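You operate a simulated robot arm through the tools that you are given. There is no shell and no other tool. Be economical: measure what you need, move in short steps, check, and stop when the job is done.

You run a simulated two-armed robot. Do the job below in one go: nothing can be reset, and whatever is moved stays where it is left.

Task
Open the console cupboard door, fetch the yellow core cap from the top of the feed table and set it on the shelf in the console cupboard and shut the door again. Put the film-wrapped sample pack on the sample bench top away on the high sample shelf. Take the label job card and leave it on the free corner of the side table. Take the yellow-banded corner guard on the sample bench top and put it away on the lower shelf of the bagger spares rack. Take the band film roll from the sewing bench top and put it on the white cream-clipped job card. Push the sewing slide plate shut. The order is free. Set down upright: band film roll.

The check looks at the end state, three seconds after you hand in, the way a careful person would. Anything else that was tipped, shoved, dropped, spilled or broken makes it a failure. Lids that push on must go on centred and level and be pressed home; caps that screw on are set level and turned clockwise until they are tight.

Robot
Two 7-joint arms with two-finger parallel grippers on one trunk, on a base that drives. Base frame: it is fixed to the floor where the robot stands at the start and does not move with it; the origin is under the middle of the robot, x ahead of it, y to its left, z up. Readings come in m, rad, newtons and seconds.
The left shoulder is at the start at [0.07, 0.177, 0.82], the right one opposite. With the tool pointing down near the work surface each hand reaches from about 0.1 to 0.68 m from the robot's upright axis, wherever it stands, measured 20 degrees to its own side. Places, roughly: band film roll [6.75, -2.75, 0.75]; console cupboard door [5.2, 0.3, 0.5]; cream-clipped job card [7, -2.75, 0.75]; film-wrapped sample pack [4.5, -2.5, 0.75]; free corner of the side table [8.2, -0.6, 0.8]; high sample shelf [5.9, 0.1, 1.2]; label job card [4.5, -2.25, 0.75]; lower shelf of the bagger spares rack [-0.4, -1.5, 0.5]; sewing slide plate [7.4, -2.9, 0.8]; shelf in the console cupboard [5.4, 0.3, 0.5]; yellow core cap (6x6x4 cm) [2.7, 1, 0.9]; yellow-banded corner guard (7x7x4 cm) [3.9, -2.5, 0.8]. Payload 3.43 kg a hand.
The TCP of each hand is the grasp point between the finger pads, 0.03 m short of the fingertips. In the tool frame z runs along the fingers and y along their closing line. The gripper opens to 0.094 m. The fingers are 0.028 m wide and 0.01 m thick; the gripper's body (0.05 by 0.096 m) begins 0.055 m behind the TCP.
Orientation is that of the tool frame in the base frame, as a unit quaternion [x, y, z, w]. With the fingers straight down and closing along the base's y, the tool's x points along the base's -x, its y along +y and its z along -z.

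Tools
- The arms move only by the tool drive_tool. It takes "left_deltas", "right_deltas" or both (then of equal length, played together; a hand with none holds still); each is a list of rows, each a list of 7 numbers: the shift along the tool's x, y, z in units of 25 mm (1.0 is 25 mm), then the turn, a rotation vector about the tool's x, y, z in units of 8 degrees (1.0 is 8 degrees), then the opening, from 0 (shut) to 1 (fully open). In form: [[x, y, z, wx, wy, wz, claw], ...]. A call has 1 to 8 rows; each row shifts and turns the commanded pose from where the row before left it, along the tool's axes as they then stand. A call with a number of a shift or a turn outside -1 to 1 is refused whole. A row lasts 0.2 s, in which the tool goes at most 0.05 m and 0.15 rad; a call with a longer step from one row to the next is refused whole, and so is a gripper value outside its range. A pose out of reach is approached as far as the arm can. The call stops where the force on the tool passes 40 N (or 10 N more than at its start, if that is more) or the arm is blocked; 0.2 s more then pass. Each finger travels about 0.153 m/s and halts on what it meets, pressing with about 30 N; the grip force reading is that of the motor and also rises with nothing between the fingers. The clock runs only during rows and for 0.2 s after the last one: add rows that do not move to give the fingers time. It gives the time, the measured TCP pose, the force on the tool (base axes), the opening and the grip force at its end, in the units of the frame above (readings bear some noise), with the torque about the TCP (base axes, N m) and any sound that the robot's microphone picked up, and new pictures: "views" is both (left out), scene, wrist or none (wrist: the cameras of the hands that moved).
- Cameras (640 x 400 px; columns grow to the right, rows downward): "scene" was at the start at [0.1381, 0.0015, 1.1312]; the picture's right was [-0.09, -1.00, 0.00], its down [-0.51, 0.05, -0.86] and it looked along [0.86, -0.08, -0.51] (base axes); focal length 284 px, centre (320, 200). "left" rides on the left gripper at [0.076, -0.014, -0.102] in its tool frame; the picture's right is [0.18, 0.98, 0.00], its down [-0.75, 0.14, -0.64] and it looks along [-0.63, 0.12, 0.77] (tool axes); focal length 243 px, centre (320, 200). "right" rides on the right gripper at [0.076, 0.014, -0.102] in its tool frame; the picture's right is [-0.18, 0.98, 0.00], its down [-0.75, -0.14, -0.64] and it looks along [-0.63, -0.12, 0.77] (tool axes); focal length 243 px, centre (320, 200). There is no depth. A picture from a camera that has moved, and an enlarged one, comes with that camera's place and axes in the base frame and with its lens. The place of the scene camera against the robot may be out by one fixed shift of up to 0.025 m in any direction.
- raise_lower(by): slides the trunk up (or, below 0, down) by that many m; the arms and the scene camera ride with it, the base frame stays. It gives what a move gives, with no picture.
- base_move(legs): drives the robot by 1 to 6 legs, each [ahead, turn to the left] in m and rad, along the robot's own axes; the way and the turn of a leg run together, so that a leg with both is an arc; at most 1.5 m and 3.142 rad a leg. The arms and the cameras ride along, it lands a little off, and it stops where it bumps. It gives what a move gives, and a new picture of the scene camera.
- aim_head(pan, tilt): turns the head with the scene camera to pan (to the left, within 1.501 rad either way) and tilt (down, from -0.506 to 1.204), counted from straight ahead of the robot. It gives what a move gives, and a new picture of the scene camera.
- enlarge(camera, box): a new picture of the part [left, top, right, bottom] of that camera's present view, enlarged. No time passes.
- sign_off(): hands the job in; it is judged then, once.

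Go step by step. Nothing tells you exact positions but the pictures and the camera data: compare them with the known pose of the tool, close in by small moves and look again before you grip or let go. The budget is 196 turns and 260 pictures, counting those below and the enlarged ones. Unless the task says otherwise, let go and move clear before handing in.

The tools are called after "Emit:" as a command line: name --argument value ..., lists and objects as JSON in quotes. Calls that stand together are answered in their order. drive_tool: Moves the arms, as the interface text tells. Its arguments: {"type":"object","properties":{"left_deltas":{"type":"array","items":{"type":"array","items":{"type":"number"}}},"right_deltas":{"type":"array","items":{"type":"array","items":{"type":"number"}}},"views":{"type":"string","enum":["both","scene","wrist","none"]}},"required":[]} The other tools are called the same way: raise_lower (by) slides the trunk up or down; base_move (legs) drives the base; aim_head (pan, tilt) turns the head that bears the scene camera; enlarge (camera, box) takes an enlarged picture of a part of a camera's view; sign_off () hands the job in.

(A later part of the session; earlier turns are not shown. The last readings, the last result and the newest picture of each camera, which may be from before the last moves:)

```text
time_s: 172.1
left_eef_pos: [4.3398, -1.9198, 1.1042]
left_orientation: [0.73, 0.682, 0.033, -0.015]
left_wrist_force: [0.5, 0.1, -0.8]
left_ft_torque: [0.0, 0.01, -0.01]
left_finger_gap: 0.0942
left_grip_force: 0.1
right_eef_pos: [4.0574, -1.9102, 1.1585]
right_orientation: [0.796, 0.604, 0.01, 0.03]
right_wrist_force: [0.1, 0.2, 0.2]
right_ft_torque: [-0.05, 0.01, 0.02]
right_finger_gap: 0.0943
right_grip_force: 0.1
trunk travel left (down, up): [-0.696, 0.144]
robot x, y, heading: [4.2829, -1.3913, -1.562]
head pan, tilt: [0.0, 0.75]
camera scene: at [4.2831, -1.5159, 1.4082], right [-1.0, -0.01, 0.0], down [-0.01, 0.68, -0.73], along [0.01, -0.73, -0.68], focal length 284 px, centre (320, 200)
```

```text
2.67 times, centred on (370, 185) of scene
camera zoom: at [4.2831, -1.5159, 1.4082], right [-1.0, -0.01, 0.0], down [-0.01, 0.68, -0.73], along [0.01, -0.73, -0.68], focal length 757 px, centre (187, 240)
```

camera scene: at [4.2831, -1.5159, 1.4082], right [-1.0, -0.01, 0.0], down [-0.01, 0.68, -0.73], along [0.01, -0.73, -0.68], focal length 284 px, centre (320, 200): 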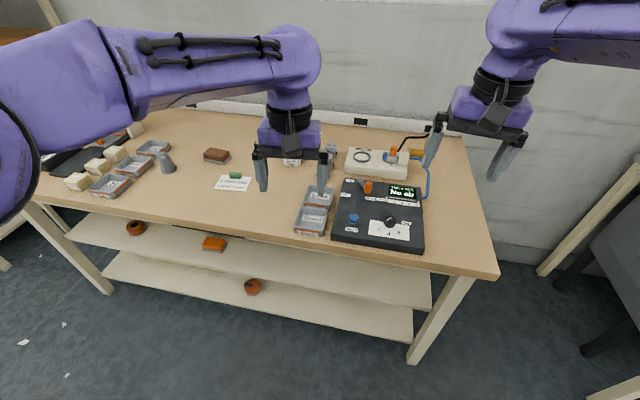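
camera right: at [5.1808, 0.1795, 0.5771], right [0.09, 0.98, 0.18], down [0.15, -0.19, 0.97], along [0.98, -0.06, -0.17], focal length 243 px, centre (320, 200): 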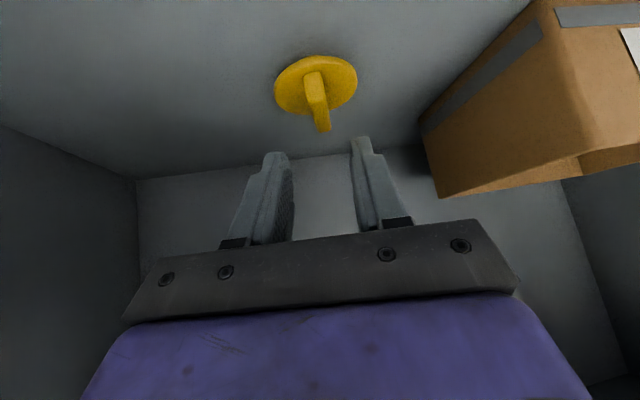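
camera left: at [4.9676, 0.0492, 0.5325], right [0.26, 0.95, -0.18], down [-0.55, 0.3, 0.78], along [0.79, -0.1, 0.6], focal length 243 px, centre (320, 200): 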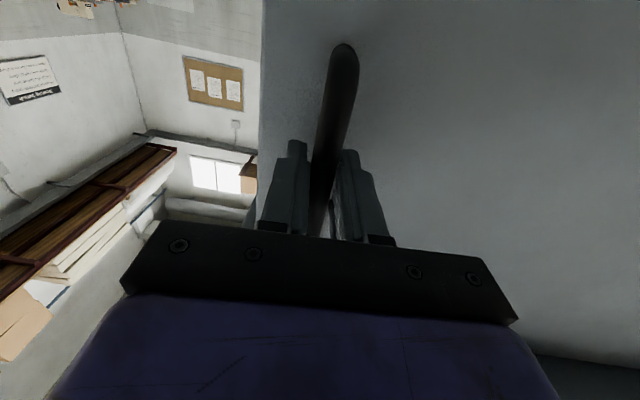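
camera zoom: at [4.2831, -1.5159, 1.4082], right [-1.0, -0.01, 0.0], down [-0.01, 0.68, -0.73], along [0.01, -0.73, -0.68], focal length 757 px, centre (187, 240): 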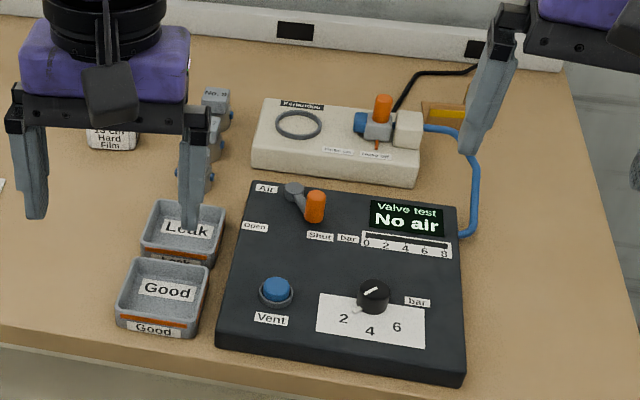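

I see the label job card (green clip) at ≈[4.61, -2.32], the film-wrapped pack at ≈[4.40, -2.43] and the yellow guard at ≈[3.9, -2.5]. One stance near [4.55, -1.85] serves pack (right hand) and card (left hand).

Emit:
base_move --legs '[[0, 0.53], [0.5, 0], [0, -0.53]]'

Emit:
aim_head --pan 0 --tilt 0.95

```text
time_s: 178.0
left_eef_pos: [4.6004, -2.3407, 1.1035]
left_orientation: [0.726, 0.687, 0.033, -0.015]
left_wrist_force: [-0.8, 0.7, 0.9]
left_ft_torque: [-0.01, 0.01, 0.0]
left_finger_gap: 0.0942
left_grip_force: 0.1
right_eef_pos: [4.3198, -2.3344, 1.158]
right_orientation: [0.792, 0.61, 0.01, 0.028]
right_wrist_force: [-0.7, 0.6, -0.5]
right_ft_torque: [0.0, 0.0, -0.02]
right_finger_gap: 0.0939
right_grip_force: 0.0
trunk travel left (down, up): [-0.696, 0.144]
robot x, y, heading: [4.5405, -1.815, -1.545]
head pan, tilt: [0.0, 0.75]
camera scene: at [4.5403, -1.9366, 1.4081], right [-1.0, -0.02, 0.0], down [-0.02, 0.68, -0.73], along [0.02, -0.73, -0.68], focal length 284 px, centre (320, 200)
```

scene: 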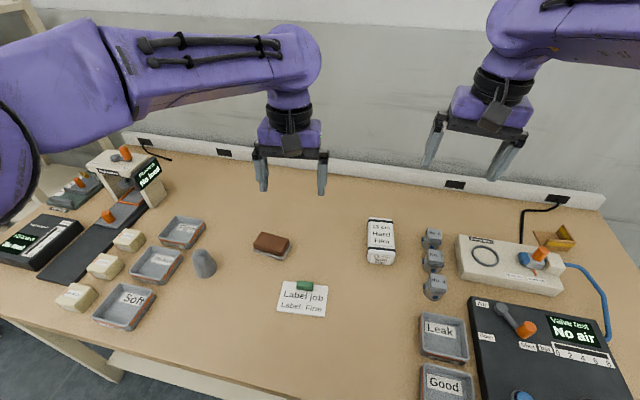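

```text
time_s: 178.8
left_eef_pos: [4.6003, -2.3408, 1.1046]
left_orientation: [0.725, 0.688, 0.033, -0.017]
left_wrist_force: [0.0, 0.0, 0.3]
left_ft_torque: [-0.01, -0.01, -0.05]
left_finger_gap: 0.094
left_grip_force: 0.1
right_eef_pos: [4.3181, -2.3336, 1.1572]
right_orientation: [0.792, 0.61, 0.01, 0.03]
right_wrist_force: [0.5, 0.0, 0.0]
right_ft_torque: [-0.01, -0.01, 0.03]
right_finger_gap: 0.0945
right_grip_force: 0.0
trunk travel left (down, up): [-0.696, 0.144]
robot x, y, heading: [4.5374, -1.8145, -1.543]
head pan, tilt: [0.0, 0.949]
camera scene: at [4.5394, -1.9265, 1.3927], right [-1.0, -0.02, 0.0], down [-0.02, 0.81, -0.58], along [0.01, -0.58, -0.81], focal length 284 px, centre (320, 200)
```

scene: 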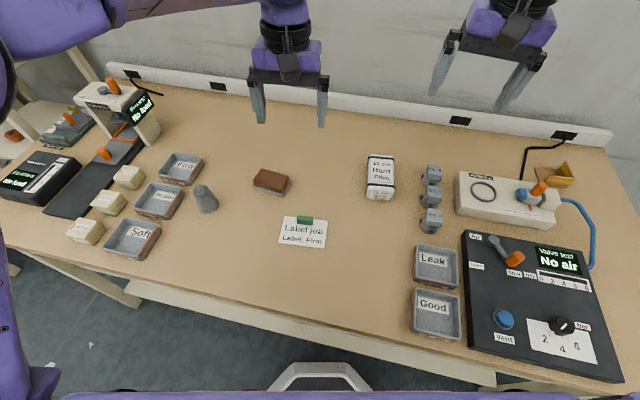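

Good overhead view. Levelling both hands and enlarging pack and card.

Emit:
drive_tool --left_deltas '[[0, 0, 0, 0.145, -0.51, 0, 1], [0, 0, 0, 0, 0, 0, 1]]' --right_deltas '[[0, 0, 0, 0.425, 0.147, 0, 1], [0, 0, 0, 0, 0, 0, 1]]' --views "wrist"

Emit:
enlarge --camera "scene" --box '[240, 130, 440, 260]'

```text
time_s: 179.3
left_eef_pos: [4.6014, -2.34, 1.1028]
left_orientation: [0.726, 0.688, 0.0, 0.002]
left_wrist_force: [0.2, 0.2, 0.7]
left_ft_torque: [0.01, 0.01, -0.02]
left_finger_gap: 0.0938
left_grip_force: 0.1
right_eef_pos: [4.32, -2.3331, 1.157]
right_orientation: [0.792, 0.61, 0.001, -0.001]
right_wrist_force: [0.1, 0.0, -0.6]
right_ft_torque: [0.0, -0.01, -0.01]
right_finger_gap: 0.0938
right_grip_force: 0.1
trunk travel left (down, up): [-0.696, 0.144]
robot x, y, heading: [4.538, -1.8122, -1.542]
head pan, tilt: [0.0, 0.949]
camera right: at [4.353, -2.2643, 1.2603], right [0.9, -0.43, 0.0], down [-0.33, -0.69, 0.64], along [-0.28, -0.58, -0.77], focal length 243 px, centre (320, 200)
camera left: at [4.5909, -2.263, 1.2065], right [0.99, 0.13, 0.0], down [0.1, -0.76, 0.64], along [0.09, -0.64, -0.76], focal length 243 px, centre (320, 200)
```

right: 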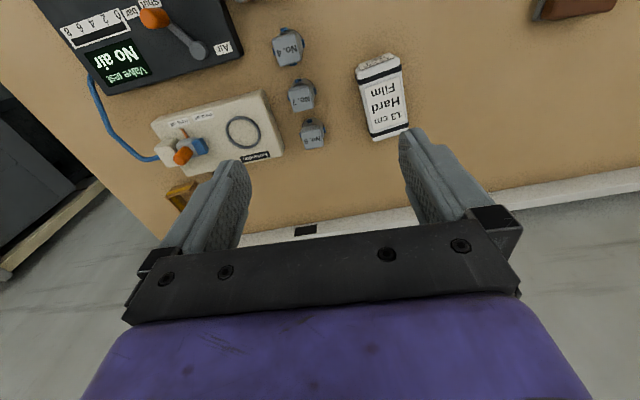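
left: 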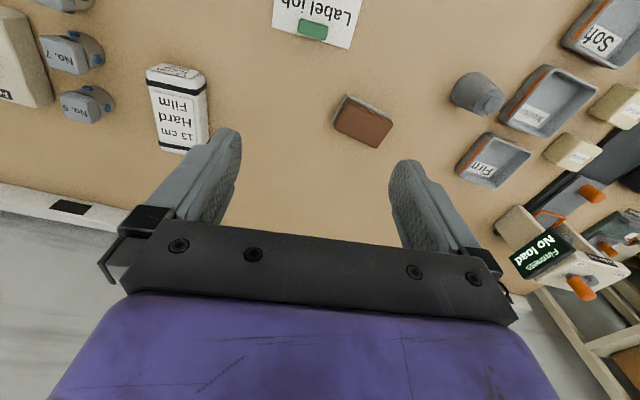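

```text
3.08 times, centred on (340, 195) of scene
camera zoom: at [4.5393, -1.9268, 1.3926], right [-1.0, -0.02, 0.0], down [-0.02, 0.81, -0.58], along [0.01, -0.58, -0.81], focal length 874 px, centre (258, 215)
```

zoom: 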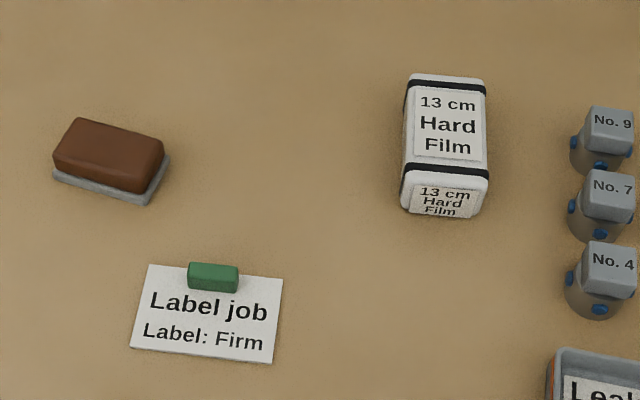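

The pack lies flat, ≈7.4×12 cm, long axis ~7° off y, centre ≈[4.38, -2.45]. Moving the right hand above it and down partly.

Emit:
drive_tool --right_deltas '[[-1, 0.9, 0.5, 0, 0, -0.25, 1], [-1, 0.9, 0.5, 0, 0, -0.25, 1], [-1, 0.9, 1, 0, 0, -0.25, 1], [-0.95, 0.9, 1, 0, 0, -0.25, 1], [0, 0, 1, 0, 0, 0, 1], [0, 0, 1, 0, 0, 0, 1], [0, 0, 1, 0, 0, 0, 1], [0, 0, 1, 0, 0, 0, 1]]' --views "both"

```text
time_s: 181.2
left_eef_pos: [4.6007, -2.3401, 1.1033]
left_orientation: [0.726, 0.688, -0.001, 0.0]
left_wrist_force: [0.1, -0.4, -0.6]
left_ft_torque: [0.0, 0.04, 0.0]
left_finger_gap: 0.094
left_grip_force: 0.0
right_eef_pos: [4.3875, -2.4485, 0.9814]
right_orientation: [0.748, 0.664, 0.0, 0.0]
right_wrist_force: [0.9, -0.3, -0.2]
right_ft_torque: [-0.02, -0.01, 0.01]
right_finger_gap: 0.0942
right_grip_force: 0.0
trunk travel left (down, up): [-0.696, 0.144]
robot x, y, heading: [4.5329, -1.8145, -1.547]
head pan, tilt: [0.0, 0.949]
camera scene: at [4.5395, -1.9265, 1.3926], right [-1.0, -0.02, 0.0], down [-0.02, 0.81, -0.58], along [0.01, -0.58, -0.81], focal length 284 px, centre (320, 200)
camera right: at [4.4109, -2.3755, 1.0841], right [0.95, -0.3, 0.0], down [-0.23, -0.73, 0.64], along [-0.19, -0.61, -0.77], focal length 243 px, centre (320, 200)
```

scene: 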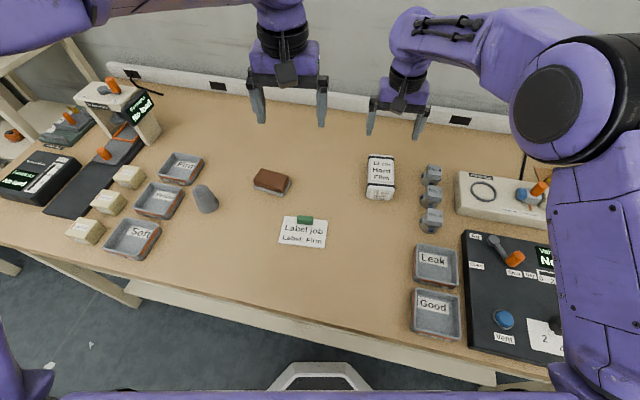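
right: 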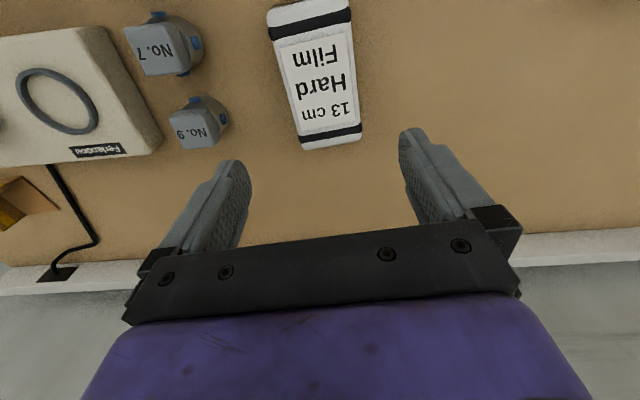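

Centre ≈[4.391, -2.449], lined up with the hand. Descending to grip height.

Emit:
drive_tool --right_deltas '[[0, 0.1, 1, 0, 0, 0, 1], [0, 0, 1, 0, 0, 0, 1], [0, 0, 1, 0, 0, 0, 1], [0, 0, 1, 0, 0, 0, 1], [0, 0, 1, 0, 0, 0, 1], [0, 0, 1, 0, 0, 0, 1], [0, 0, 0.5, 0, 0, 0, 1]]' --views "wrist"

Emit:
enlarge --camera "scene" --box '[320, 110, 460, 220]'

```text
time_s: 182.8
left_eef_pos: [4.6009, -2.3361, 1.1077]
left_orientation: [0.726, 0.688, -0.002, 0.003]
left_wrist_force: [0.4, -0.1, -0.1]
left_ft_torque: [0.02, -0.04, -0.01]
left_finger_gap: 0.0941
left_grip_force: 0.0
right_eef_pos: [4.388, -2.4494, 0.8295]
right_orientation: [0.748, 0.664, -0.005, 0.005]
right_wrist_force: [-4.0, 0.7, 40.3]
right_ft_torque: [0.61, 0.46, -0.08]
right_finger_gap: 0.094
right_grip_force: 0.1
trunk travel left (down, up): [-0.696, 0.144]
robot x, y, heading: [4.5401, -1.8128, -1.545]
head pan, tilt: [0.0, 0.949]
camera right: at [4.4122, -2.3738, 0.9315], right [0.95, -0.3, 0.0], down [-0.23, -0.72, 0.65], along [-0.19, -0.62, -0.76], focal length 243 px, centre (320, 200)
```

right: 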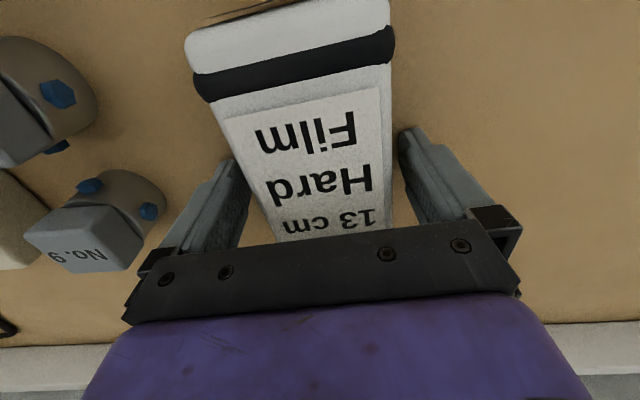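

```text
3.64 times, centred on (390, 165) of scene
camera zoom: at [4.5406, -1.9209, 1.3939], right [-1.0, -0.02, 0.0], down [-0.02, 0.81, -0.59], along [0.01, -0.59, -0.81], focal length 1033 px, centre (66, 327)
```

zoom: 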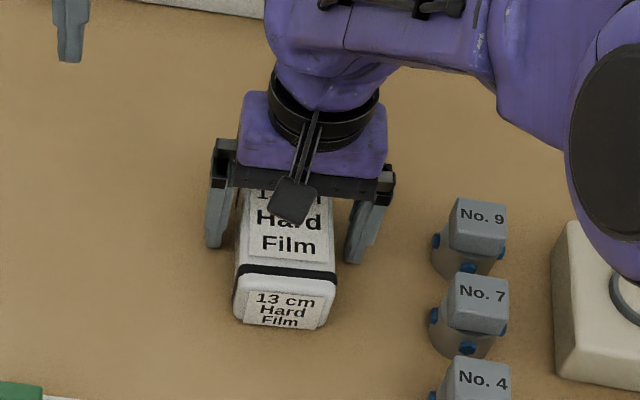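

Fingertips have reached the table (z≈0.80) with the pack between them. Lifting 8 mm and closing.

Emit:
drive_tool --right_deltas '[[0, 0, -0.5, 0, 0, 0, 1], [0, 0, 0, 0, 0, 0, 0.6], [0, 0, 0, 0, 0, 0, 0], [0, 0, 0, 0, 0, 0, 0], [0, 0, 0, 0, 0, 0, 0]]' --views "none"

Emit:
drive_tool --right_deltas '[[0, 0, -1, 0, 0, 0, 0], [0, 0, -1, 0, 0, 0, 0], [0, 0, -1, 0, 0, 0, 0], [0, 0, -1, 0, 0, 0, 0], [0, 0, -1, 0, 0, 0, 0], [0, 0, -1, 0, 0, 0, 0]]' --views "both"

```text
time_s: 183.9
left_eef_pos: [4.6016, -2.3405, 1.1041]
left_orientation: [0.726, 0.688, 0.0, 0.002]
left_wrist_force: [0.4, 0.4, -0.2]
left_ft_torque: [0.02, 0.01, -0.01]
left_finger_gap: 0.0939
left_grip_force: 0.0
right_eef_pos: [4.3875, -2.449, 0.8345]
right_orientation: [0.748, 0.664, 0.001, 0.0]
right_wrist_force: [0.3, 0.2, 0.4]
right_ft_torque: [0.0, -0.01, 0.02]
right_finger_gap: 0.0737
right_grip_force: 29.6
trunk travel left (down, up): [-0.696, 0.144]
robot x, y, heading: [4.5373, -1.8139, -1.539]
head pan, tilt: [0.0, 0.949]
```

```text
time_s: 185.3
left_eef_pos: [4.6032, -2.3401, 1.1045]
left_orientation: [0.726, 0.688, 0.0, 0.001]
left_wrist_force: [-0.1, 0.1, -0.2]
left_ft_torque: [0.02, -0.01, 0.0]
left_finger_gap: 0.0939
left_grip_force: 0.1
right_eef_pos: [4.3903, -2.4505, 0.9802]
right_orientation: [0.748, 0.664, 0.001, 0.0]
right_wrist_force: [0.1, 0.4, -0.7]
right_ft_torque: [-0.01, -0.01, 0.0]
right_finger_gap: 0.0736
right_grip_force: 30.0
trunk travel left (down, up): [-0.696, 0.144]
robot x, y, heading: [4.5402, -1.8147, -1.551]
head pan, tilt: [0.0, 0.949]
camera scene: at [4.5398, -1.9262, 1.3926], right [-1.0, -0.02, 0.0], down [-0.02, 0.81, -0.58], along [0.01, -0.58, -0.81], focal length 284 px, centre (320, 200)
camera right: at [4.4141, -2.377, 1.0838], right [0.95, -0.3, 0.0], down [-0.23, -0.73, 0.64], along [-0.19, -0.61, -0.77], focal length 243 px, centre (320, 200)
```

scene: 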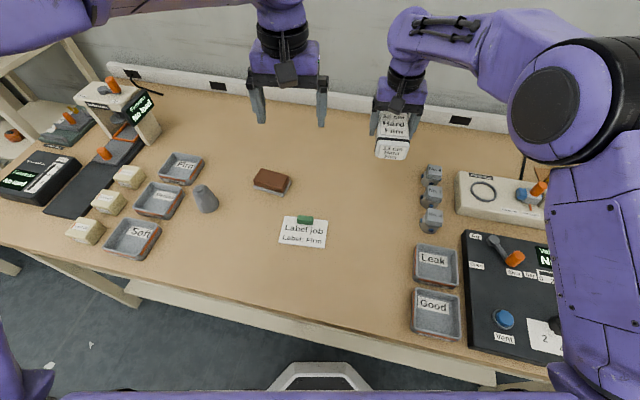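
right: 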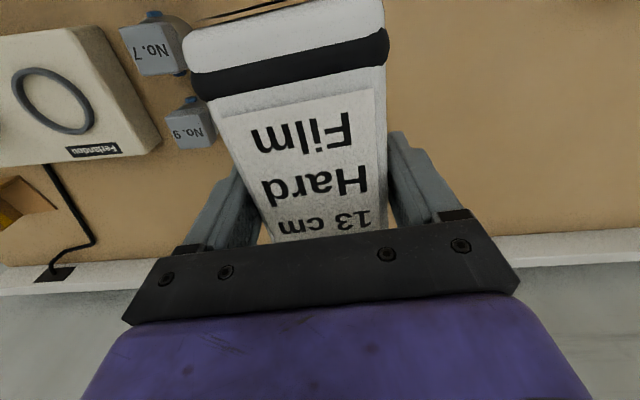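

Pack secured. Now the left hand goes over the card's green clip (≈[4.587, -2.293]).

Emit:
drive_tool --left_deltas '[[0.92, -0.36, 1, 0, 0, 0.37, 1], [0.92, -0.36, 1, 0, 0, 0, 1], [0, 0, 1, 0, 0, 0, 1], [0, 0, 1, 0, 0, 0, 1], [0, 0, 1, 0, 0, 0, 1], [0, 0, 1, 0, 0, 0, 1], [0, 0, 1, 0, 0, 0, 0.8], [0, 0, 0, 0, 0, 0, 0.8]]' --views "wrist"

```text
time_s: 187.2
left_eef_pos: [4.5905, -2.2919, 0.9275]
left_orientation: [0.743, 0.669, 0.0, 0.001]
left_wrist_force: [-0.4, -0.4, -0.6]
left_ft_torque: [-0.01, 0.03, -0.02]
left_finger_gap: 0.0752
left_grip_force: 0.2
right_eef_pos: [4.3901, -2.4497, 0.9801]
right_orientation: [0.748, 0.664, 0.0, -0.001]
right_wrist_force: [0.6, 0.1, 0.0]
right_ft_torque: [-0.01, -0.01, 0.01]
right_finger_gap: 0.0737
right_grip_force: 29.9
trunk travel left (down, up): [-0.696, 0.144]
robot x, y, heading: [4.5401, -1.8168, -1.55]
head pan, tilt: [0.0, 0.949]
camera left: at [4.5838, -2.214, 1.0294], right [1.0, 0.08, 0.0], down [0.06, -0.76, 0.64], along [0.05, -0.64, -0.76], focal length 243 px, centre (320, 200)
```

left: 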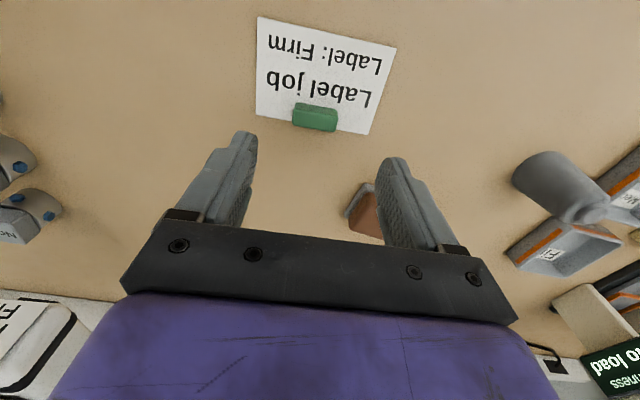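

Aligned over the clip; descending and closing.

Emit:
drive_tool --left_deltas '[[-0.25, -0.2, 1, 0, 0, 0, 0.8], [0, 0, 1, 0, 0, 0, 0.8], [0, 0, 1, 0, 0, 0, 0.8], [0, 0, 0.6, 0, 0, 0, 0.8], [0, 0, 0, 0, 0, 0, 0.8]]' --views "wrist"

```text
time_s: 188.3
left_eef_pos: [4.5816, -2.2989, 0.8388]
left_orientation: [0.743, 0.669, 0.0, 0.001]
left_wrist_force: [0.1, -0.3, -1.2]
left_ft_torque: [-0.02, -0.02, 0.0]
left_finger_gap: 0.0752
left_grip_force: 0.0
right_eef_pos: [4.39, -2.4501, 0.9818]
right_orientation: [0.747, 0.664, 0.001, 0.0]
right_wrist_force: [0.4, -0.3, -0.1]
right_ft_torque: [0.0, -0.01, 0.01]
right_finger_gap: 0.0735
right_grip_force: 29.7
trunk travel left (down, up): [-0.696, 0.144]
robot x, y, heading: [4.5434, -1.813, -1.549]
head pan, tilt: [0.0, 0.949]
camera left: at [4.5756, -2.2205, 0.9406], right [1.0, 0.08, 0.0], down [0.06, -0.76, 0.64], along [0.05, -0.64, -0.76], focal length 243 px, centre (320, 200)
```

left: 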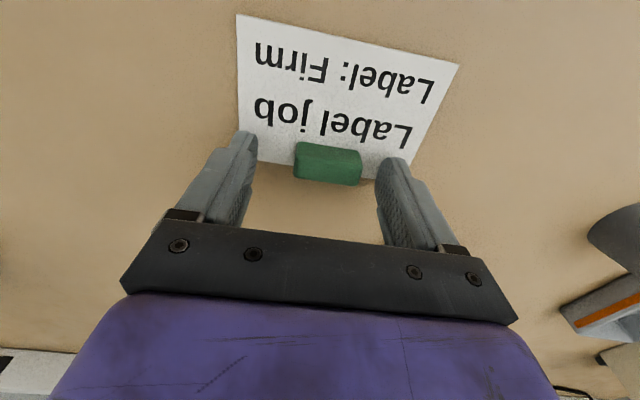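

Emit:
drive_tool --left_deltas '[[0, 0.15, 0.1, 0, 0, 0, 0.5], [0, 0, 0, 0, 0, 0, 0], [0, 0, 0, 0, 0, 0, 0], [0, 0, 0, 0, 0, 0, 0]]' --views "none"

Emit:
drive_tool --left_deltas '[[0, 0, -1, 0, 0, 0, 0], [0, 0, -1, 0, 0, 0, 0], [0, 0, -1, 0, 0, 0, 0], [0, 0, -1, 0, 0, 0, 0], [0, 0, -1, 0, 0, 0, 0], [0, 0, -1, 0, 0, 0, 0]]' --views "wrist"

```text
time_s: 189.3
left_eef_pos: [4.5865, -2.2988, 0.8367]
left_orientation: [0.743, 0.669, 0.0, 0.002]
left_wrist_force: [-0.5, -0.1, 0.3]
left_ft_torque: [-0.02, 0.0, -0.01]
left_finger_gap: 0.0386
left_grip_force: 29.7
right_eef_pos: [4.3903, -2.4502, 0.9801]
right_orientation: [0.748, 0.664, 0.001, 0.0]
right_wrist_force: [0.1, 0.3, -0.9]
right_ft_torque: [0.0, 0.02, 0.04]
right_finger_gap: 0.0739
right_grip_force: 29.9
trunk travel left (down, up): [-0.696, 0.144]
robot x, y, heading: [4.5383, -1.8141, -1.545]
head pan, tilt: [0.0, 0.949]
```

```text
time_s: 190.8
left_eef_pos: [4.5831, -2.3003, 0.9867]
left_orientation: [0.743, 0.67, 0.0, 0.001]
left_wrist_force: [-0.9, -0.2, 0.9]
left_ft_torque: [0.01, -0.03, 0.02]
left_finger_gap: 0.0388
left_grip_force: 30.1
right_eef_pos: [4.3897, -2.4504, 0.9812]
right_orientation: [0.748, 0.663, 0.0, -0.001]
right_wrist_force: [0.7, 0.0, -1.2]
right_ft_torque: [-0.04, 0.03, 0.0]
right_finger_gap: 0.0737
right_grip_force: 29.9
trunk travel left (down, up): [-0.696, 0.144]
robot x, y, heading: [4.5365, -1.8077, -1.547]
head pan, tilt: [0.0, 0.949]
camera left: at [4.5765, -2.2213, 1.0895], right [1.0, 0.08, 0.0], down [0.06, -0.76, 0.64], along [0.05, -0.64, -0.77], focal length 243 px, centre (320, 200)
```

left: 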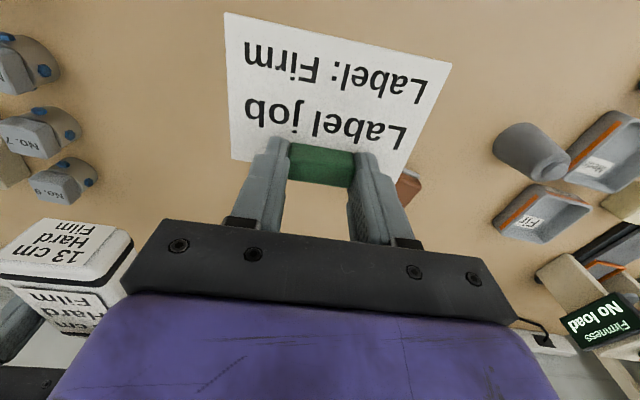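

Both items are held. Backing off and looking toward the high sample shelf.

Emit:
base_move --legs '[[-0.55, 0], [0, 2.2]]'

Emit:
aim_head --pan 0.05 --tilt 0.2

```text
time_s: 199.3
left_eef_pos: [4.8848, -0.9173, 0.9846]
left_orientation: [-0.271, 0.963, 0.001, 0.001]
left_wrist_force: [-1.1, -0.1, -0.5]
left_ft_torque: [-0.01, 0.03, 0.01]
left_finger_gap: 0.0386
left_grip_force: 29.7
right_eef_pos: [5.1203, -0.9774, 0.9804]
right_orientation: [-0.264, 0.964, -0.001, 0.0]
right_wrist_force: [0.2, -0.2, -0.6]
right_ft_torque: [-0.01, -0.03, 0.03]
right_finger_gap: 0.0736
right_grip_force: 30.1
trunk travel left (down, up): [-0.696, 0.144]
robot x, y, heading: [4.5234, -1.2484, 0.685]
head pan, tilt: [0.0, 0.949]
camera scene: at [4.6191, -1.1624, 1.3926], right [0.63, -0.78, 0.0], down [-0.63, -0.51, -0.58], along [0.45, 0.37, -0.81], focal length 284 px, centre (320, 200)
```

scene: 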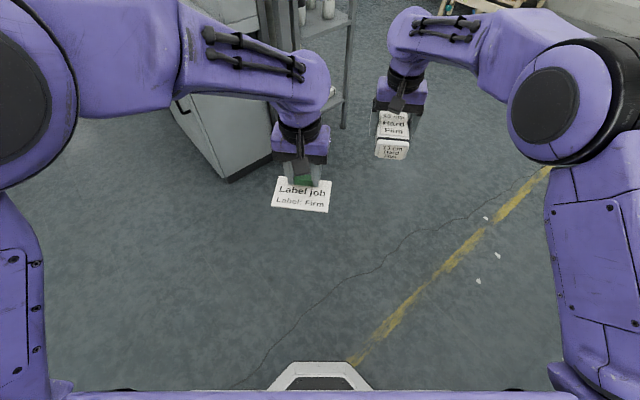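

```text
time_s: 200.4
left_eef_pos: [4.8838, -0.9169, 0.9874]
left_orientation: [-0.272, 0.962, 0.001, 0.001]
left_wrist_force: [-0.7, -0.1, -1.2]
left_ft_torque: [-0.04, -0.02, -0.01]
left_finger_gap: 0.0388
left_grip_force: 30.0
right_eef_pos: [5.1207, -0.9768, 0.9809]
right_orientation: [-0.264, 0.964, 0.0, 0.0]
right_wrist_force: [0.3, -0.4, -0.2]
right_ft_torque: [0.05, -0.01, -0.03]
right_finger_gap: 0.0735
right_grip_force: 30.2
trunk travel left (down, up): [-0.696, 0.144]
robot x, y, heading: [4.5259, -1.2496, 0.681]
head pan, tilt: [0.051, 0.201]
camera scene: at [4.632, -1.1459, 1.4577], right [0.67, -0.74, 0.0], down [-0.15, -0.13, -0.98], along [0.73, 0.65, -0.2], focal length 284 px, centre (320, 200)
```

scene: 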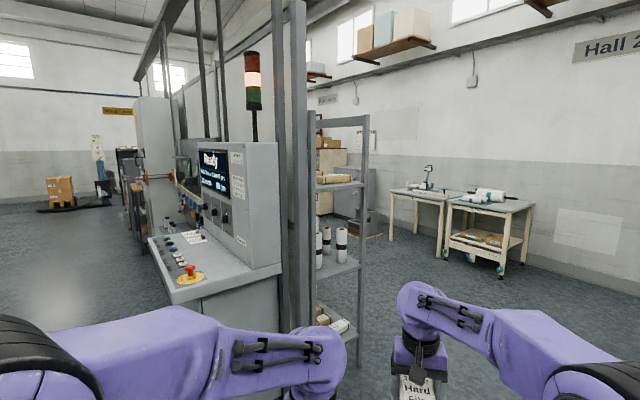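

The grey rack just behind the console, with its shelf at z≈1.2, looks like the sample shelf; the side table is further right. Driving round to face the rack.

Emit:
base_move --legs '[[0, -0.6], [1.4, 0], [0, 1.49]]'

```text
time_s: 212.6
left_eef_pos: [5.9035, -0.6809, 0.986]
left_orientation: [-0.639, 0.769, 0.001, 0.0]
left_wrist_force: [-0.2, 0.3, 0.4]
left_ft_torque: [-0.04, -0.04, -0.01]
left_finger_gap: 0.0385
left_grip_force: 29.6
right_eef_pos: [6.1068, -0.5446, 0.9807]
right_orientation: [-0.635, 0.773, 0.0, -0.001]
right_wrist_force: [0.4, 1.0, -0.7]
right_ft_torque: [0.03, 0.02, 0.02]
right_finger_gap: 0.0734
right_grip_force: 30.0
trunk travel left (down, up): [-0.696, 0.144]
robot x, y, heading: [5.9112, -1.1695, 1.519]
head pan, tilt: [0.051, 0.201]
camera scene: at [5.9111, -1.016, 1.4578], right [1.0, 0.0, 0.0], down [0.0, -0.2, -0.98], along [0.0, 0.98, -0.2], focal length 284 px, centre (320, 200)
```

scene: 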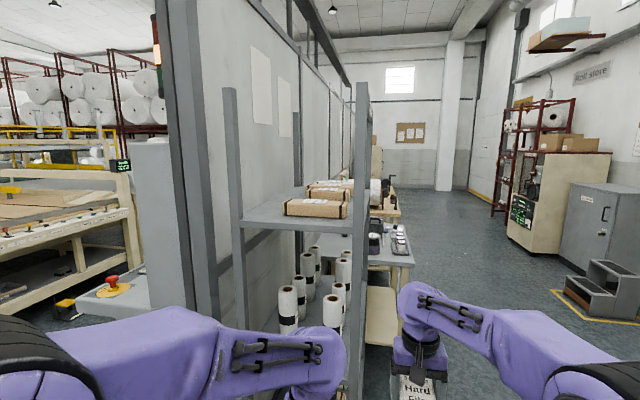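

Emit:
enlarge --camera "scene" --box '[200, 120, 440, 300]'

Emit:
raise_lower --by 0.14

Emit:
aim_head --pan 0.05 --tilt 0.3

```text
2.22 times, centred on (320, 210) of scene
camera zoom: at [5.9111, -1.016, 1.4578], right [1.0, 0.0, 0.0], down [0.0, -0.2, -0.98], along [0.0, 0.98, -0.2], focal length 631 px, centre (320, 178)
```

zoom: 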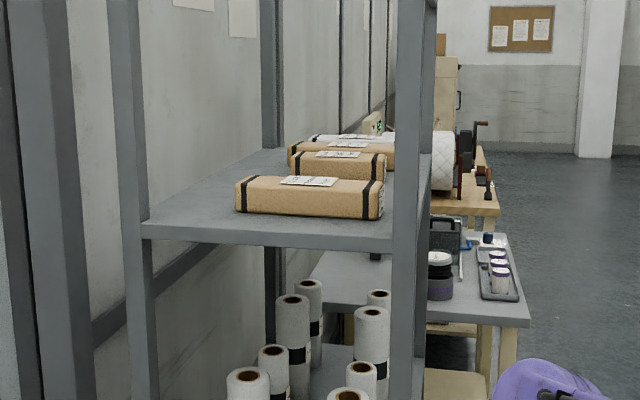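

```text
time_s: 214.2
left_eef_pos: [5.9038, -0.6798, 1.1272]
left_orientation: [-0.639, 0.769, 0.002, -0.001]
left_wrist_force: [-0.1, 0.6, -0.1]
left_ft_torque: [-0.03, -0.03, 0.01]
left_finger_gap: 0.0386
left_grip_force: 29.7
right_eef_pos: [6.1071, -0.5455, 1.1195]
right_orientation: [-0.634, 0.774, -0.001, 0.0]
right_wrist_force: [-0.4, -0.3, -0.7]
right_ft_torque: [-0.03, -0.01, 0.0]
right_finger_gap: 0.0735
right_grip_force: 29.4
trunk travel left (down, up): [-0.836, 0.004]
robot x, y, heading: [5.9068, -1.1701, 1.518]
head pan, tilt: [0.051, 0.201]
```

```text
time_s: 214.9
left_eef_pos: [5.9039, -0.68, 1.1263]
left_orientation: [-0.64, 0.768, 0.002, 0.0]
left_wrist_force: [0.1, -0.4, -0.4]
left_ft_torque: [0.01, -0.01, 0.02]
left_finger_gap: 0.0386
left_grip_force: 29.7
right_eef_pos: [6.107, -0.5446, 1.1212]
right_orientation: [-0.635, 0.773, -0.001, -0.001]
right_wrist_force: [0.0, 0.1, -0.7]
right_ft_torque: [0.02, 0.01, 0.0]
right_finger_gap: 0.0738
right_grip_force: 30.2
trunk travel left (down, up): [-0.836, 0.004]
robot x, y, heading: [5.91, -1.1687, 1.514]
head pan, tilt: [0.051, 0.3]
camera scene: at [5.9112, -1.0157, 1.5885], right [1.0, 0.0, 0.0], down [0.0, -0.3, -0.96], along [0.0, 0.96, -0.3], focal length 284 px, centre (320, 200)
```

scene: 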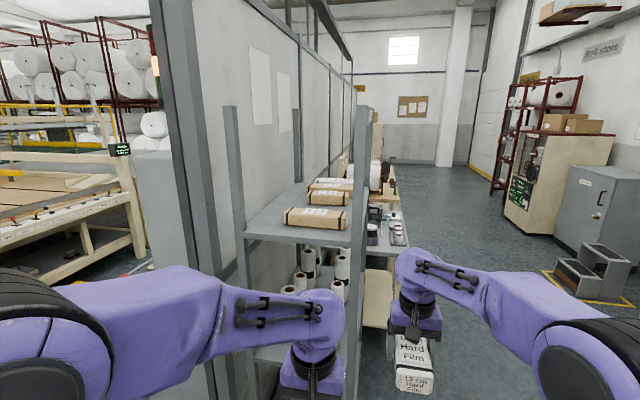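

Emit:
enlarge --camera "scene" --box '[220, 160, 380, 260]'

```text
4.00 times, centred on (300, 210) of scene
camera zoom: at [5.9112, -1.0157, 1.5885], right [1.0, 0.0, 0.0], down [0.0, -0.3, -0.96], along [0.0, 0.96, -0.3], focal length 1136 px, centre (400, 160)
```

zoom: 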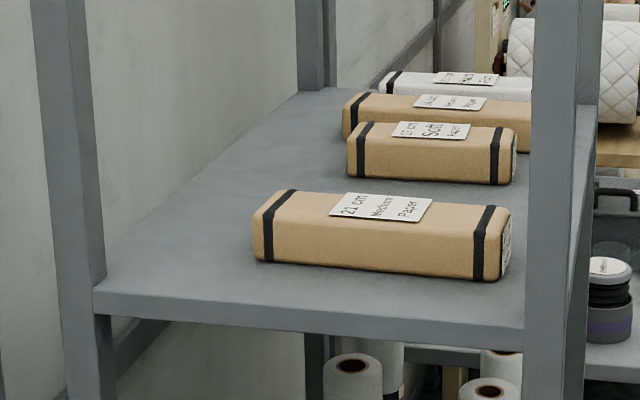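

The shelf surface is at z≈1.225, rotated ~12°, with free space at its left part around [5.775, 0.04]. I'll raise the right hand and move the left hand back and out of the way.

Emit:
drive_tool --left_deltas '[[0.7, 1, 0, 0, 0, 0, 0], [0.7, 1, 0, 0, 0, 0, 0], [0.7, 1, 0, 0, 0, 0, 0], [0.7, 1, 0, 0, 0, 0, 0], [0.7, 1, 0, 0, 0, 0, 0], [0.7, 1, 0, 0, 0, 0, 0], [0.7, 1, 0, 0, 0, 0, 0], [0.7, 1, 0, 0, 0, 0, 0]]' --right_deltas '[[0, 0, -1, 0, 0, 0, 0], [0, 0, -1, 0, 0, 0, 0], [0, 0, -1, 0, 0, 0, 0], [0, 0, -1, 0, 0, 0, 0], [0, 0, -1, 0, 0, 0, 0], [0, 0, -1, 0, 0, 0, 0], [0, 0, -1, 0, 0, 0, 0], [0, 0, -1, 0, 0, 0, 0]]' --views "scene"

```text
time_s: 216.7
left_eef_pos: [5.6739, -0.7786, 1.1265]
left_orientation: [-0.64, 0.768, 0.001, 0.002]
left_wrist_force: [-1.1, 0.4, -0.8]
left_ft_torque: [0.0, -0.06, -0.02]
left_finger_gap: 0.0386
left_grip_force: 30.1
right_eef_pos: [6.1013, -0.5411, 1.3211]
right_orientation: [-0.635, 0.773, -0.003, 0.003]
right_wrist_force: [-0.9, -0.8, -0.2]
right_ft_torque: [0.01, -0.05, 0.02]
right_finger_gap: 0.0737
right_grip_force: 30.1
trunk travel left (down, up): [-0.836, 0.004]
robot x, y, heading: [5.9086, -1.17, 1.515]
head pan, tilt: [0.051, 0.3]
camera scene: at [5.9018, -1.0151, 1.5884], right [1.0, 0.0, 0.01], down [0.01, -0.3, -0.95], along [0.0, 0.96, -0.3], focal length 284 px, centre (320, 200)
```

scene: 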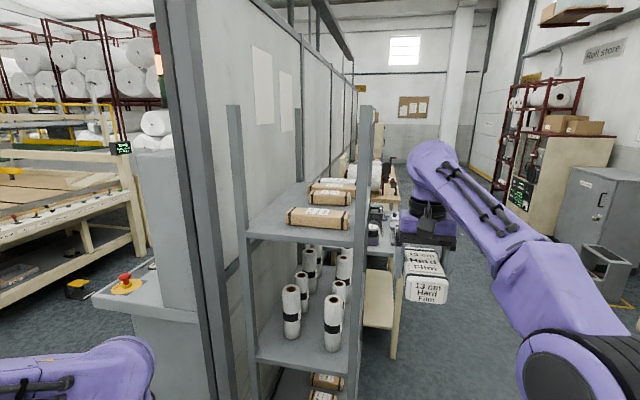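

Approaching from the near end would jam the arm between posts. Better to come from the right side and set the pack in the gap between the first and second pack, ≈[5.93, -0.005], parallel to them. Driving round.

Emit:
base_move --legs '[[0, -0.913], [1.0, 0], [0, 2.07]]'

Emit:
drive_tool --right_deltas '[[0, 0, 0, 0, 0, -0.97, 0], [0, 0, 0, 0, 0, -0.97, 0], [0, 0, 0, 0, 0, -0.97, 0]]' --views "scene"

```text
time_s: 229.2
left_eef_pos: [6.302, -0.6397, 1.1283]
left_orientation: [0.947, -0.321, 0.0, 0.001]
left_wrist_force: [-0.4, 0.9, 0.1]
left_ft_torque: [0.04, 0.02, 0.01]
left_finger_gap: 0.0388
left_grip_force: 29.9
right_eef_pos: [6.2832, -0.1488, 1.3205]
right_orientation: [0.945, -0.327, 0.001, 0.001]
right_wrist_force: [0.4, -0.2, -0.2]
right_ft_torque: [0.04, 0.02, -0.01]
right_finger_gap: 0.0737
right_grip_force: 29.9
trunk travel left (down, up): [-0.836, 0.004]
robot x, y, heading: [6.7497, -0.6108, 2.621]
head pan, tilt: [0.051, 0.3]
camera scene: at [6.6237, -0.5329, 1.5885], right [0.46, 0.89, 0.0], down [0.26, -0.13, -0.96], along [-0.85, 0.43, -0.3], focal length 284 px, centre (320, 200)
```

scene: 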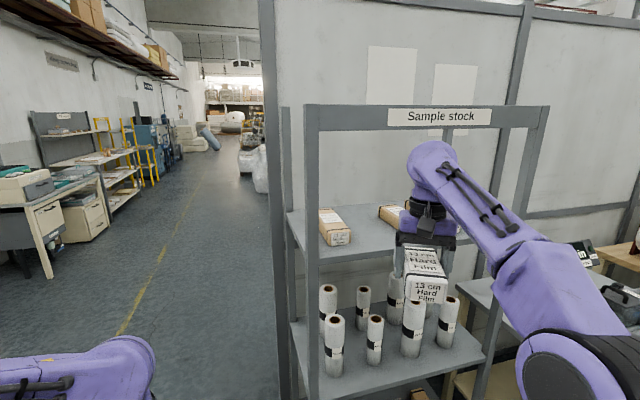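

```text
time_s: 230.0
left_eef_pos: [6.3014, -0.6391, 1.1275]
left_orientation: [0.947, -0.321, -0.001, 0.0]
left_wrist_force: [-0.1, 0.0, -0.8]
left_ft_torque: [-0.01, 0.01, 0.05]
left_finger_gap: 0.0388
left_grip_force: 29.8
right_eef_pos: [6.2823, -0.1482, 1.321]
right_orientation: [0.992, -0.128, 0.001, 0.0]
right_wrist_force: [0.1, 0.6, -1.5]
right_ft_torque: [0.01, 0.03, -0.01]
right_finger_gap: 0.0737
right_grip_force: 30.2
trunk travel left (down, up): [-0.836, 0.004]
robot x, y, heading: [6.7486, -0.6111, 2.614]
head pan, tilt: [0.051, 0.3]
camera scene: at [6.6233, -0.5333, 1.5885], right [0.46, 0.89, 0.0], down [0.26, -0.13, -0.96], along [-0.85, 0.43, -0.3], focal length 284 px, centre (320, 200)
```

scene: 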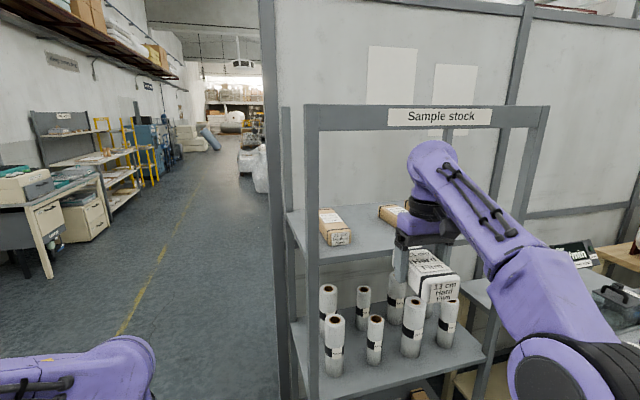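

This is the open front with a "Sample stock" sign bar at z≈1.545. I'll shift over so the final approach runs straight in, and lower the hand 2.5 cm to pass under the bar.

Emit:
base_move --legs '[[0, -1.31], [0.19, 0], [0, 1.54]]'

Emit:
drive_tool --right_deltas '[[0, 0, 0.5, 0, 0, 0.68, 0], [0, 0, 0.5, 0, 0, 0.67, 0]]' --views "none"

Emit:
aim_head --pan -0.1 --tilt 0.35

```text
time_s: 238.6
left_eef_pos: [6.3753, -0.5603, 1.1284]
left_orientation: [0.98, -0.199, -0.001, 0.001]
left_wrist_force: [0.5, 0.8, -0.3]
left_ft_torque: [-0.01, -0.01, 0.0]
left_finger_gap: 0.0386
left_grip_force: 29.9
right_eef_pos: [6.2345, -0.0898, 1.3207]
right_orientation: [1.0, -0.004, 0.0, -0.001]
right_wrist_force: [-0.3, -1.0, -0.3]
right_ft_torque: [0.0, -0.01, -0.02]
right_finger_gap: 0.0737
right_grip_force: 30.2
trunk travel left (down, up): [-0.836, 0.004]
robot x, y, heading: [6.8051, -0.4224, 2.868]
head pan, tilt: [0.051, 0.3]
camera scene: at [6.6635, -0.3765, 1.5884], right [0.22, 0.98, 0.0], down [0.29, -0.07, -0.96], along [-0.93, 0.21, -0.3], focal length 284 px, centre (320, 200)
```

scene: 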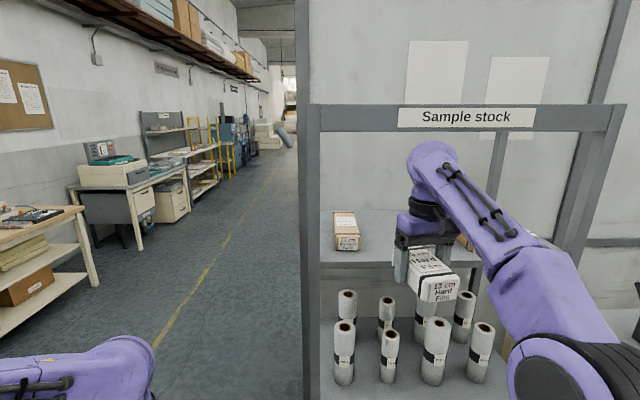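

```text
time_s: 239.2
left_eef_pos: [6.3761, -0.5598, 1.1281]
left_orientation: [0.98, -0.198, -0.001, 0.001]
left_wrist_force: [-0.7, -0.2, 0.7]
left_ft_torque: [0.01, 0.02, -0.02]
left_finger_gap: 0.0387
left_grip_force: 30.6
right_eef_pos: [6.2346, -0.09, 1.2938]
right_orientation: [0.995, -0.1, 0.001, 0.0]
right_wrist_force: [-1.2, 1.1, 0.3]
right_ft_torque: [0.01, -0.03, 0.05]
right_finger_gap: 0.0736
right_grip_force: 30.2
trunk travel left (down, up): [-0.836, 0.004]
robot x, y, heading: [6.8032, -0.4202, 2.87]
head pan, tilt: [0.051, 0.3]
```

```text
time_s: 239.9
left_eef_pos: [6.3751, -0.5606, 1.1274]
left_orientation: [0.98, -0.199, -0.001, 0.001]
left_wrist_force: [-0.2, -0.6, -0.5]
left_ft_torque: [-0.02, 0.0, -0.01]
left_finger_gap: 0.0387
left_grip_force: 29.6
right_eef_pos: [6.2366, -0.0915, 1.2954]
right_orientation: [0.995, -0.098, 0.0, 0.0]
right_wrist_force: [-0.2, -0.2, -0.6]
right_ft_torque: [0.0, 0.0, -0.01]
right_finger_gap: 0.0734
right_grip_force: 30.3
trunk travel left (down, up): [-0.836, 0.004]
robot x, y, heading: [6.7999, -0.4185, 2.869]
head pan, tilt: [-0.099, 0.351]
camera scene: at [6.6676, -0.3637, 1.5838], right [0.36, 0.93, 0.0], down [0.32, -0.12, -0.94], along [-0.88, 0.34, -0.34], focal length 284 px, centre (320, 200)
```

scene: 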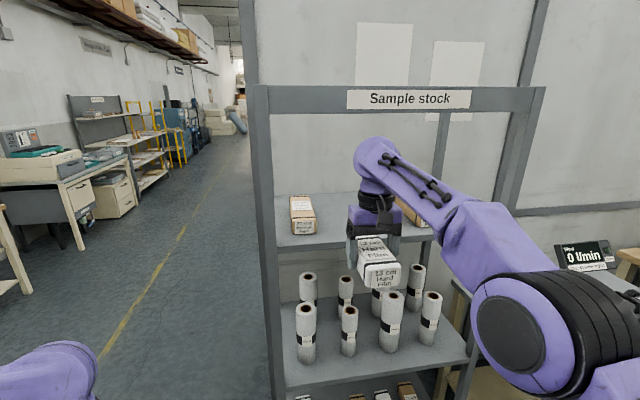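

Emit:
enlarge --camera "scene" --box '[250, 170, 450, 300]'

Emit:
enlarge --camera "right" --box '[0, 0, 640, 400]'

```text
3.08 times, centred on (350, 235) of scene
camera zoom: at [6.6676, -0.3637, 1.5838], right [0.36, 0.93, 0.0], down [0.32, -0.12, -0.94], along [-0.88, 0.34, -0.34], focal length 874 px, centre (228, 92)
```

zoom: 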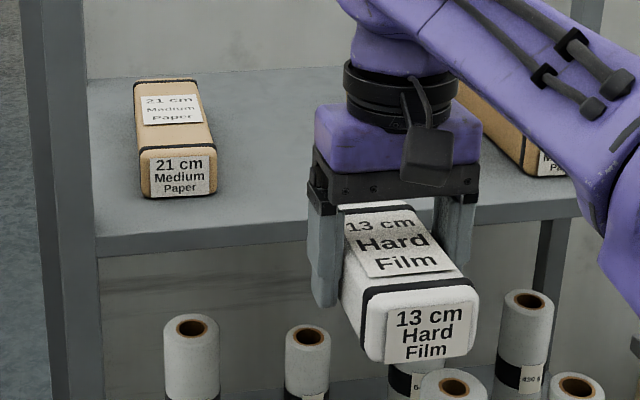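

```text
1.00 times, centred on (320, 200) of right
camera zoom: at [6.3076, -0.1204, 1.3973], right [-0.37, -0.93, 0.0], down [-0.71, 0.29, 0.64], along [-0.6, 0.24, -0.77], focal length 243 px, centre (320, 200)
```

zoom: 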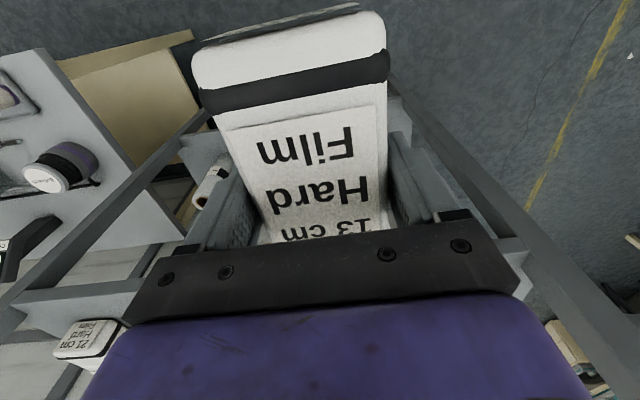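

The approach line is clear: pack 1 to the left, pack 2 hidden behind the hand to the right with an ≈18 cm gap. Driving in 0.318 m.

Emit:
base_move --legs '[[0.2, 0]]'

Emit:
enlarge --camera "scene" --box '[220, 100, 460, 300]'

```text
time_s: 241.5
left_eef_pos: [6.1847, -0.5074, 1.1288]
left_orientation: [0.98, -0.198, -0.003, 0.001]
left_wrist_force: [-1.2, -0.1, -0.5]
left_ft_torque: [0.0, 0.04, -0.01]
left_finger_gap: 0.039
left_grip_force: 29.7
right_eef_pos: [6.0458, -0.0387, 1.297]
right_orientation: [0.995, -0.098, -0.002, 0.0]
right_wrist_force: [0.8, 0.5, -1.2]
right_ft_torque: [-0.01, 0.03, -0.01]
right_finger_gap: 0.0736
right_grip_force: 29.8
trunk travel left (down, up): [-0.836, 0.004]
robot x, y, heading: [6.6135, -0.3672, 2.873]
head pan, tilt: [-0.099, 0.351]
camera scene: at [6.4791, -0.3113, 1.5842], right [0.36, 0.93, 0.0], down [0.32, -0.12, -0.94], along [-0.88, 0.34, -0.34], focal length 284 px, centre (320, 200)
```

scene: 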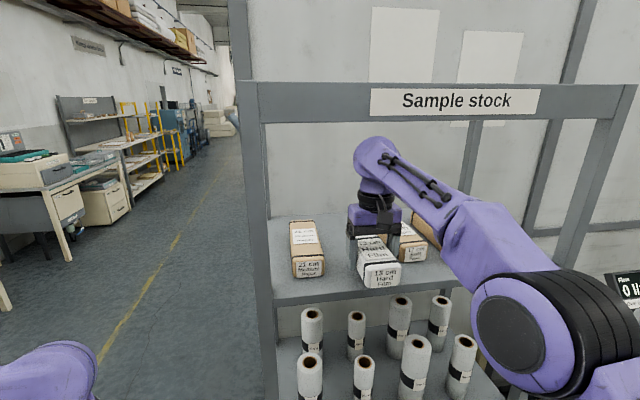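

```text
2.00 times, centred on (340, 200) of scene
camera zoom: at [6.4791, -0.3113, 1.5842], right [0.36, 0.93, 0.0], down [0.32, -0.12, -0.94], along [-0.88, 0.34, -0.34], focal length 568 px, centre (280, 200)
```

zoom: 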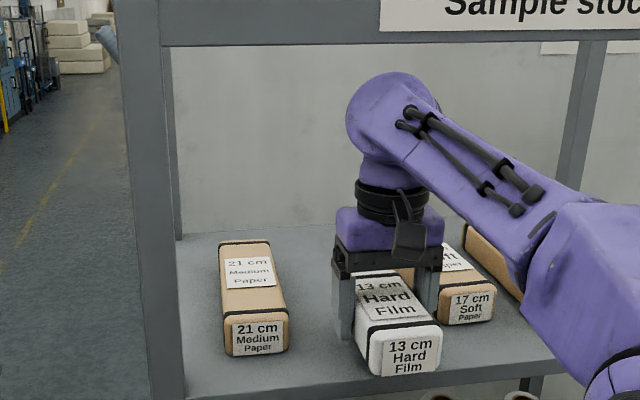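

Gap confirmed (pack 1 corner y≈-0.115, pack 2 corner y≈0.067). Driving the last 12 cm.

Emit:
base_move --legs '[[0.12, 0]]'

Emit:
enlarge --camera "scene" --box '[240, 140, 480, 300]'

```text
time_s: 242.8
left_eef_pos: [6.0675, -0.4742, 1.129]
left_orientation: [0.979, -0.201, -0.003, 0.0]
left_wrist_force: [0.2, 1.0, 0.4]
left_ft_torque: [-0.01, 0.02, -0.02]
left_finger_gap: 0.0386
left_grip_force: 30.1
right_eef_pos: [5.9301, -0.0043, 1.2981]
right_orientation: [0.995, -0.1, -0.002, -0.001]
right_wrist_force: [0.6, 0.4, 0.1]
right_ft_torque: [-0.01, 0.01, 0.02]
right_finger_gap: 0.0734
right_grip_force: 30.0
trunk travel left (down, up): [-0.836, 0.004]
robot x, y, heading: [6.4931, -0.3325, 2.868]
head pan, tilt: [-0.099, 0.351]
camera scene: at [6.3625, -0.2783, 1.5843], right [0.36, 0.93, 0.0], down [0.32, -0.12, -0.94], along [-0.88, 0.34, -0.34], focal length 284 px, centre (320, 200)
```

scene: 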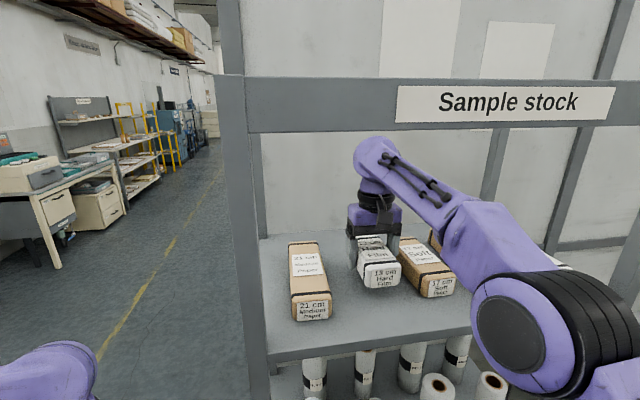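

```text
2.50 times, centred on (360, 220) of scene
camera zoom: at [6.3625, -0.2783, 1.5843], right [0.36, 0.93, 0.0], down [0.32, -0.12, -0.94], along [-0.88, 0.34, -0.34], focal length 710 px, centre (220, 150)
```

zoom: 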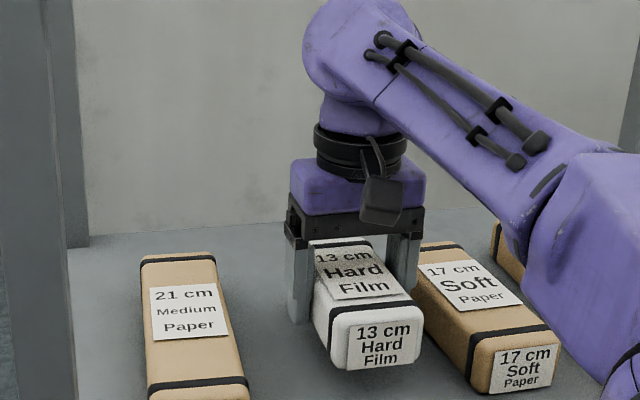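

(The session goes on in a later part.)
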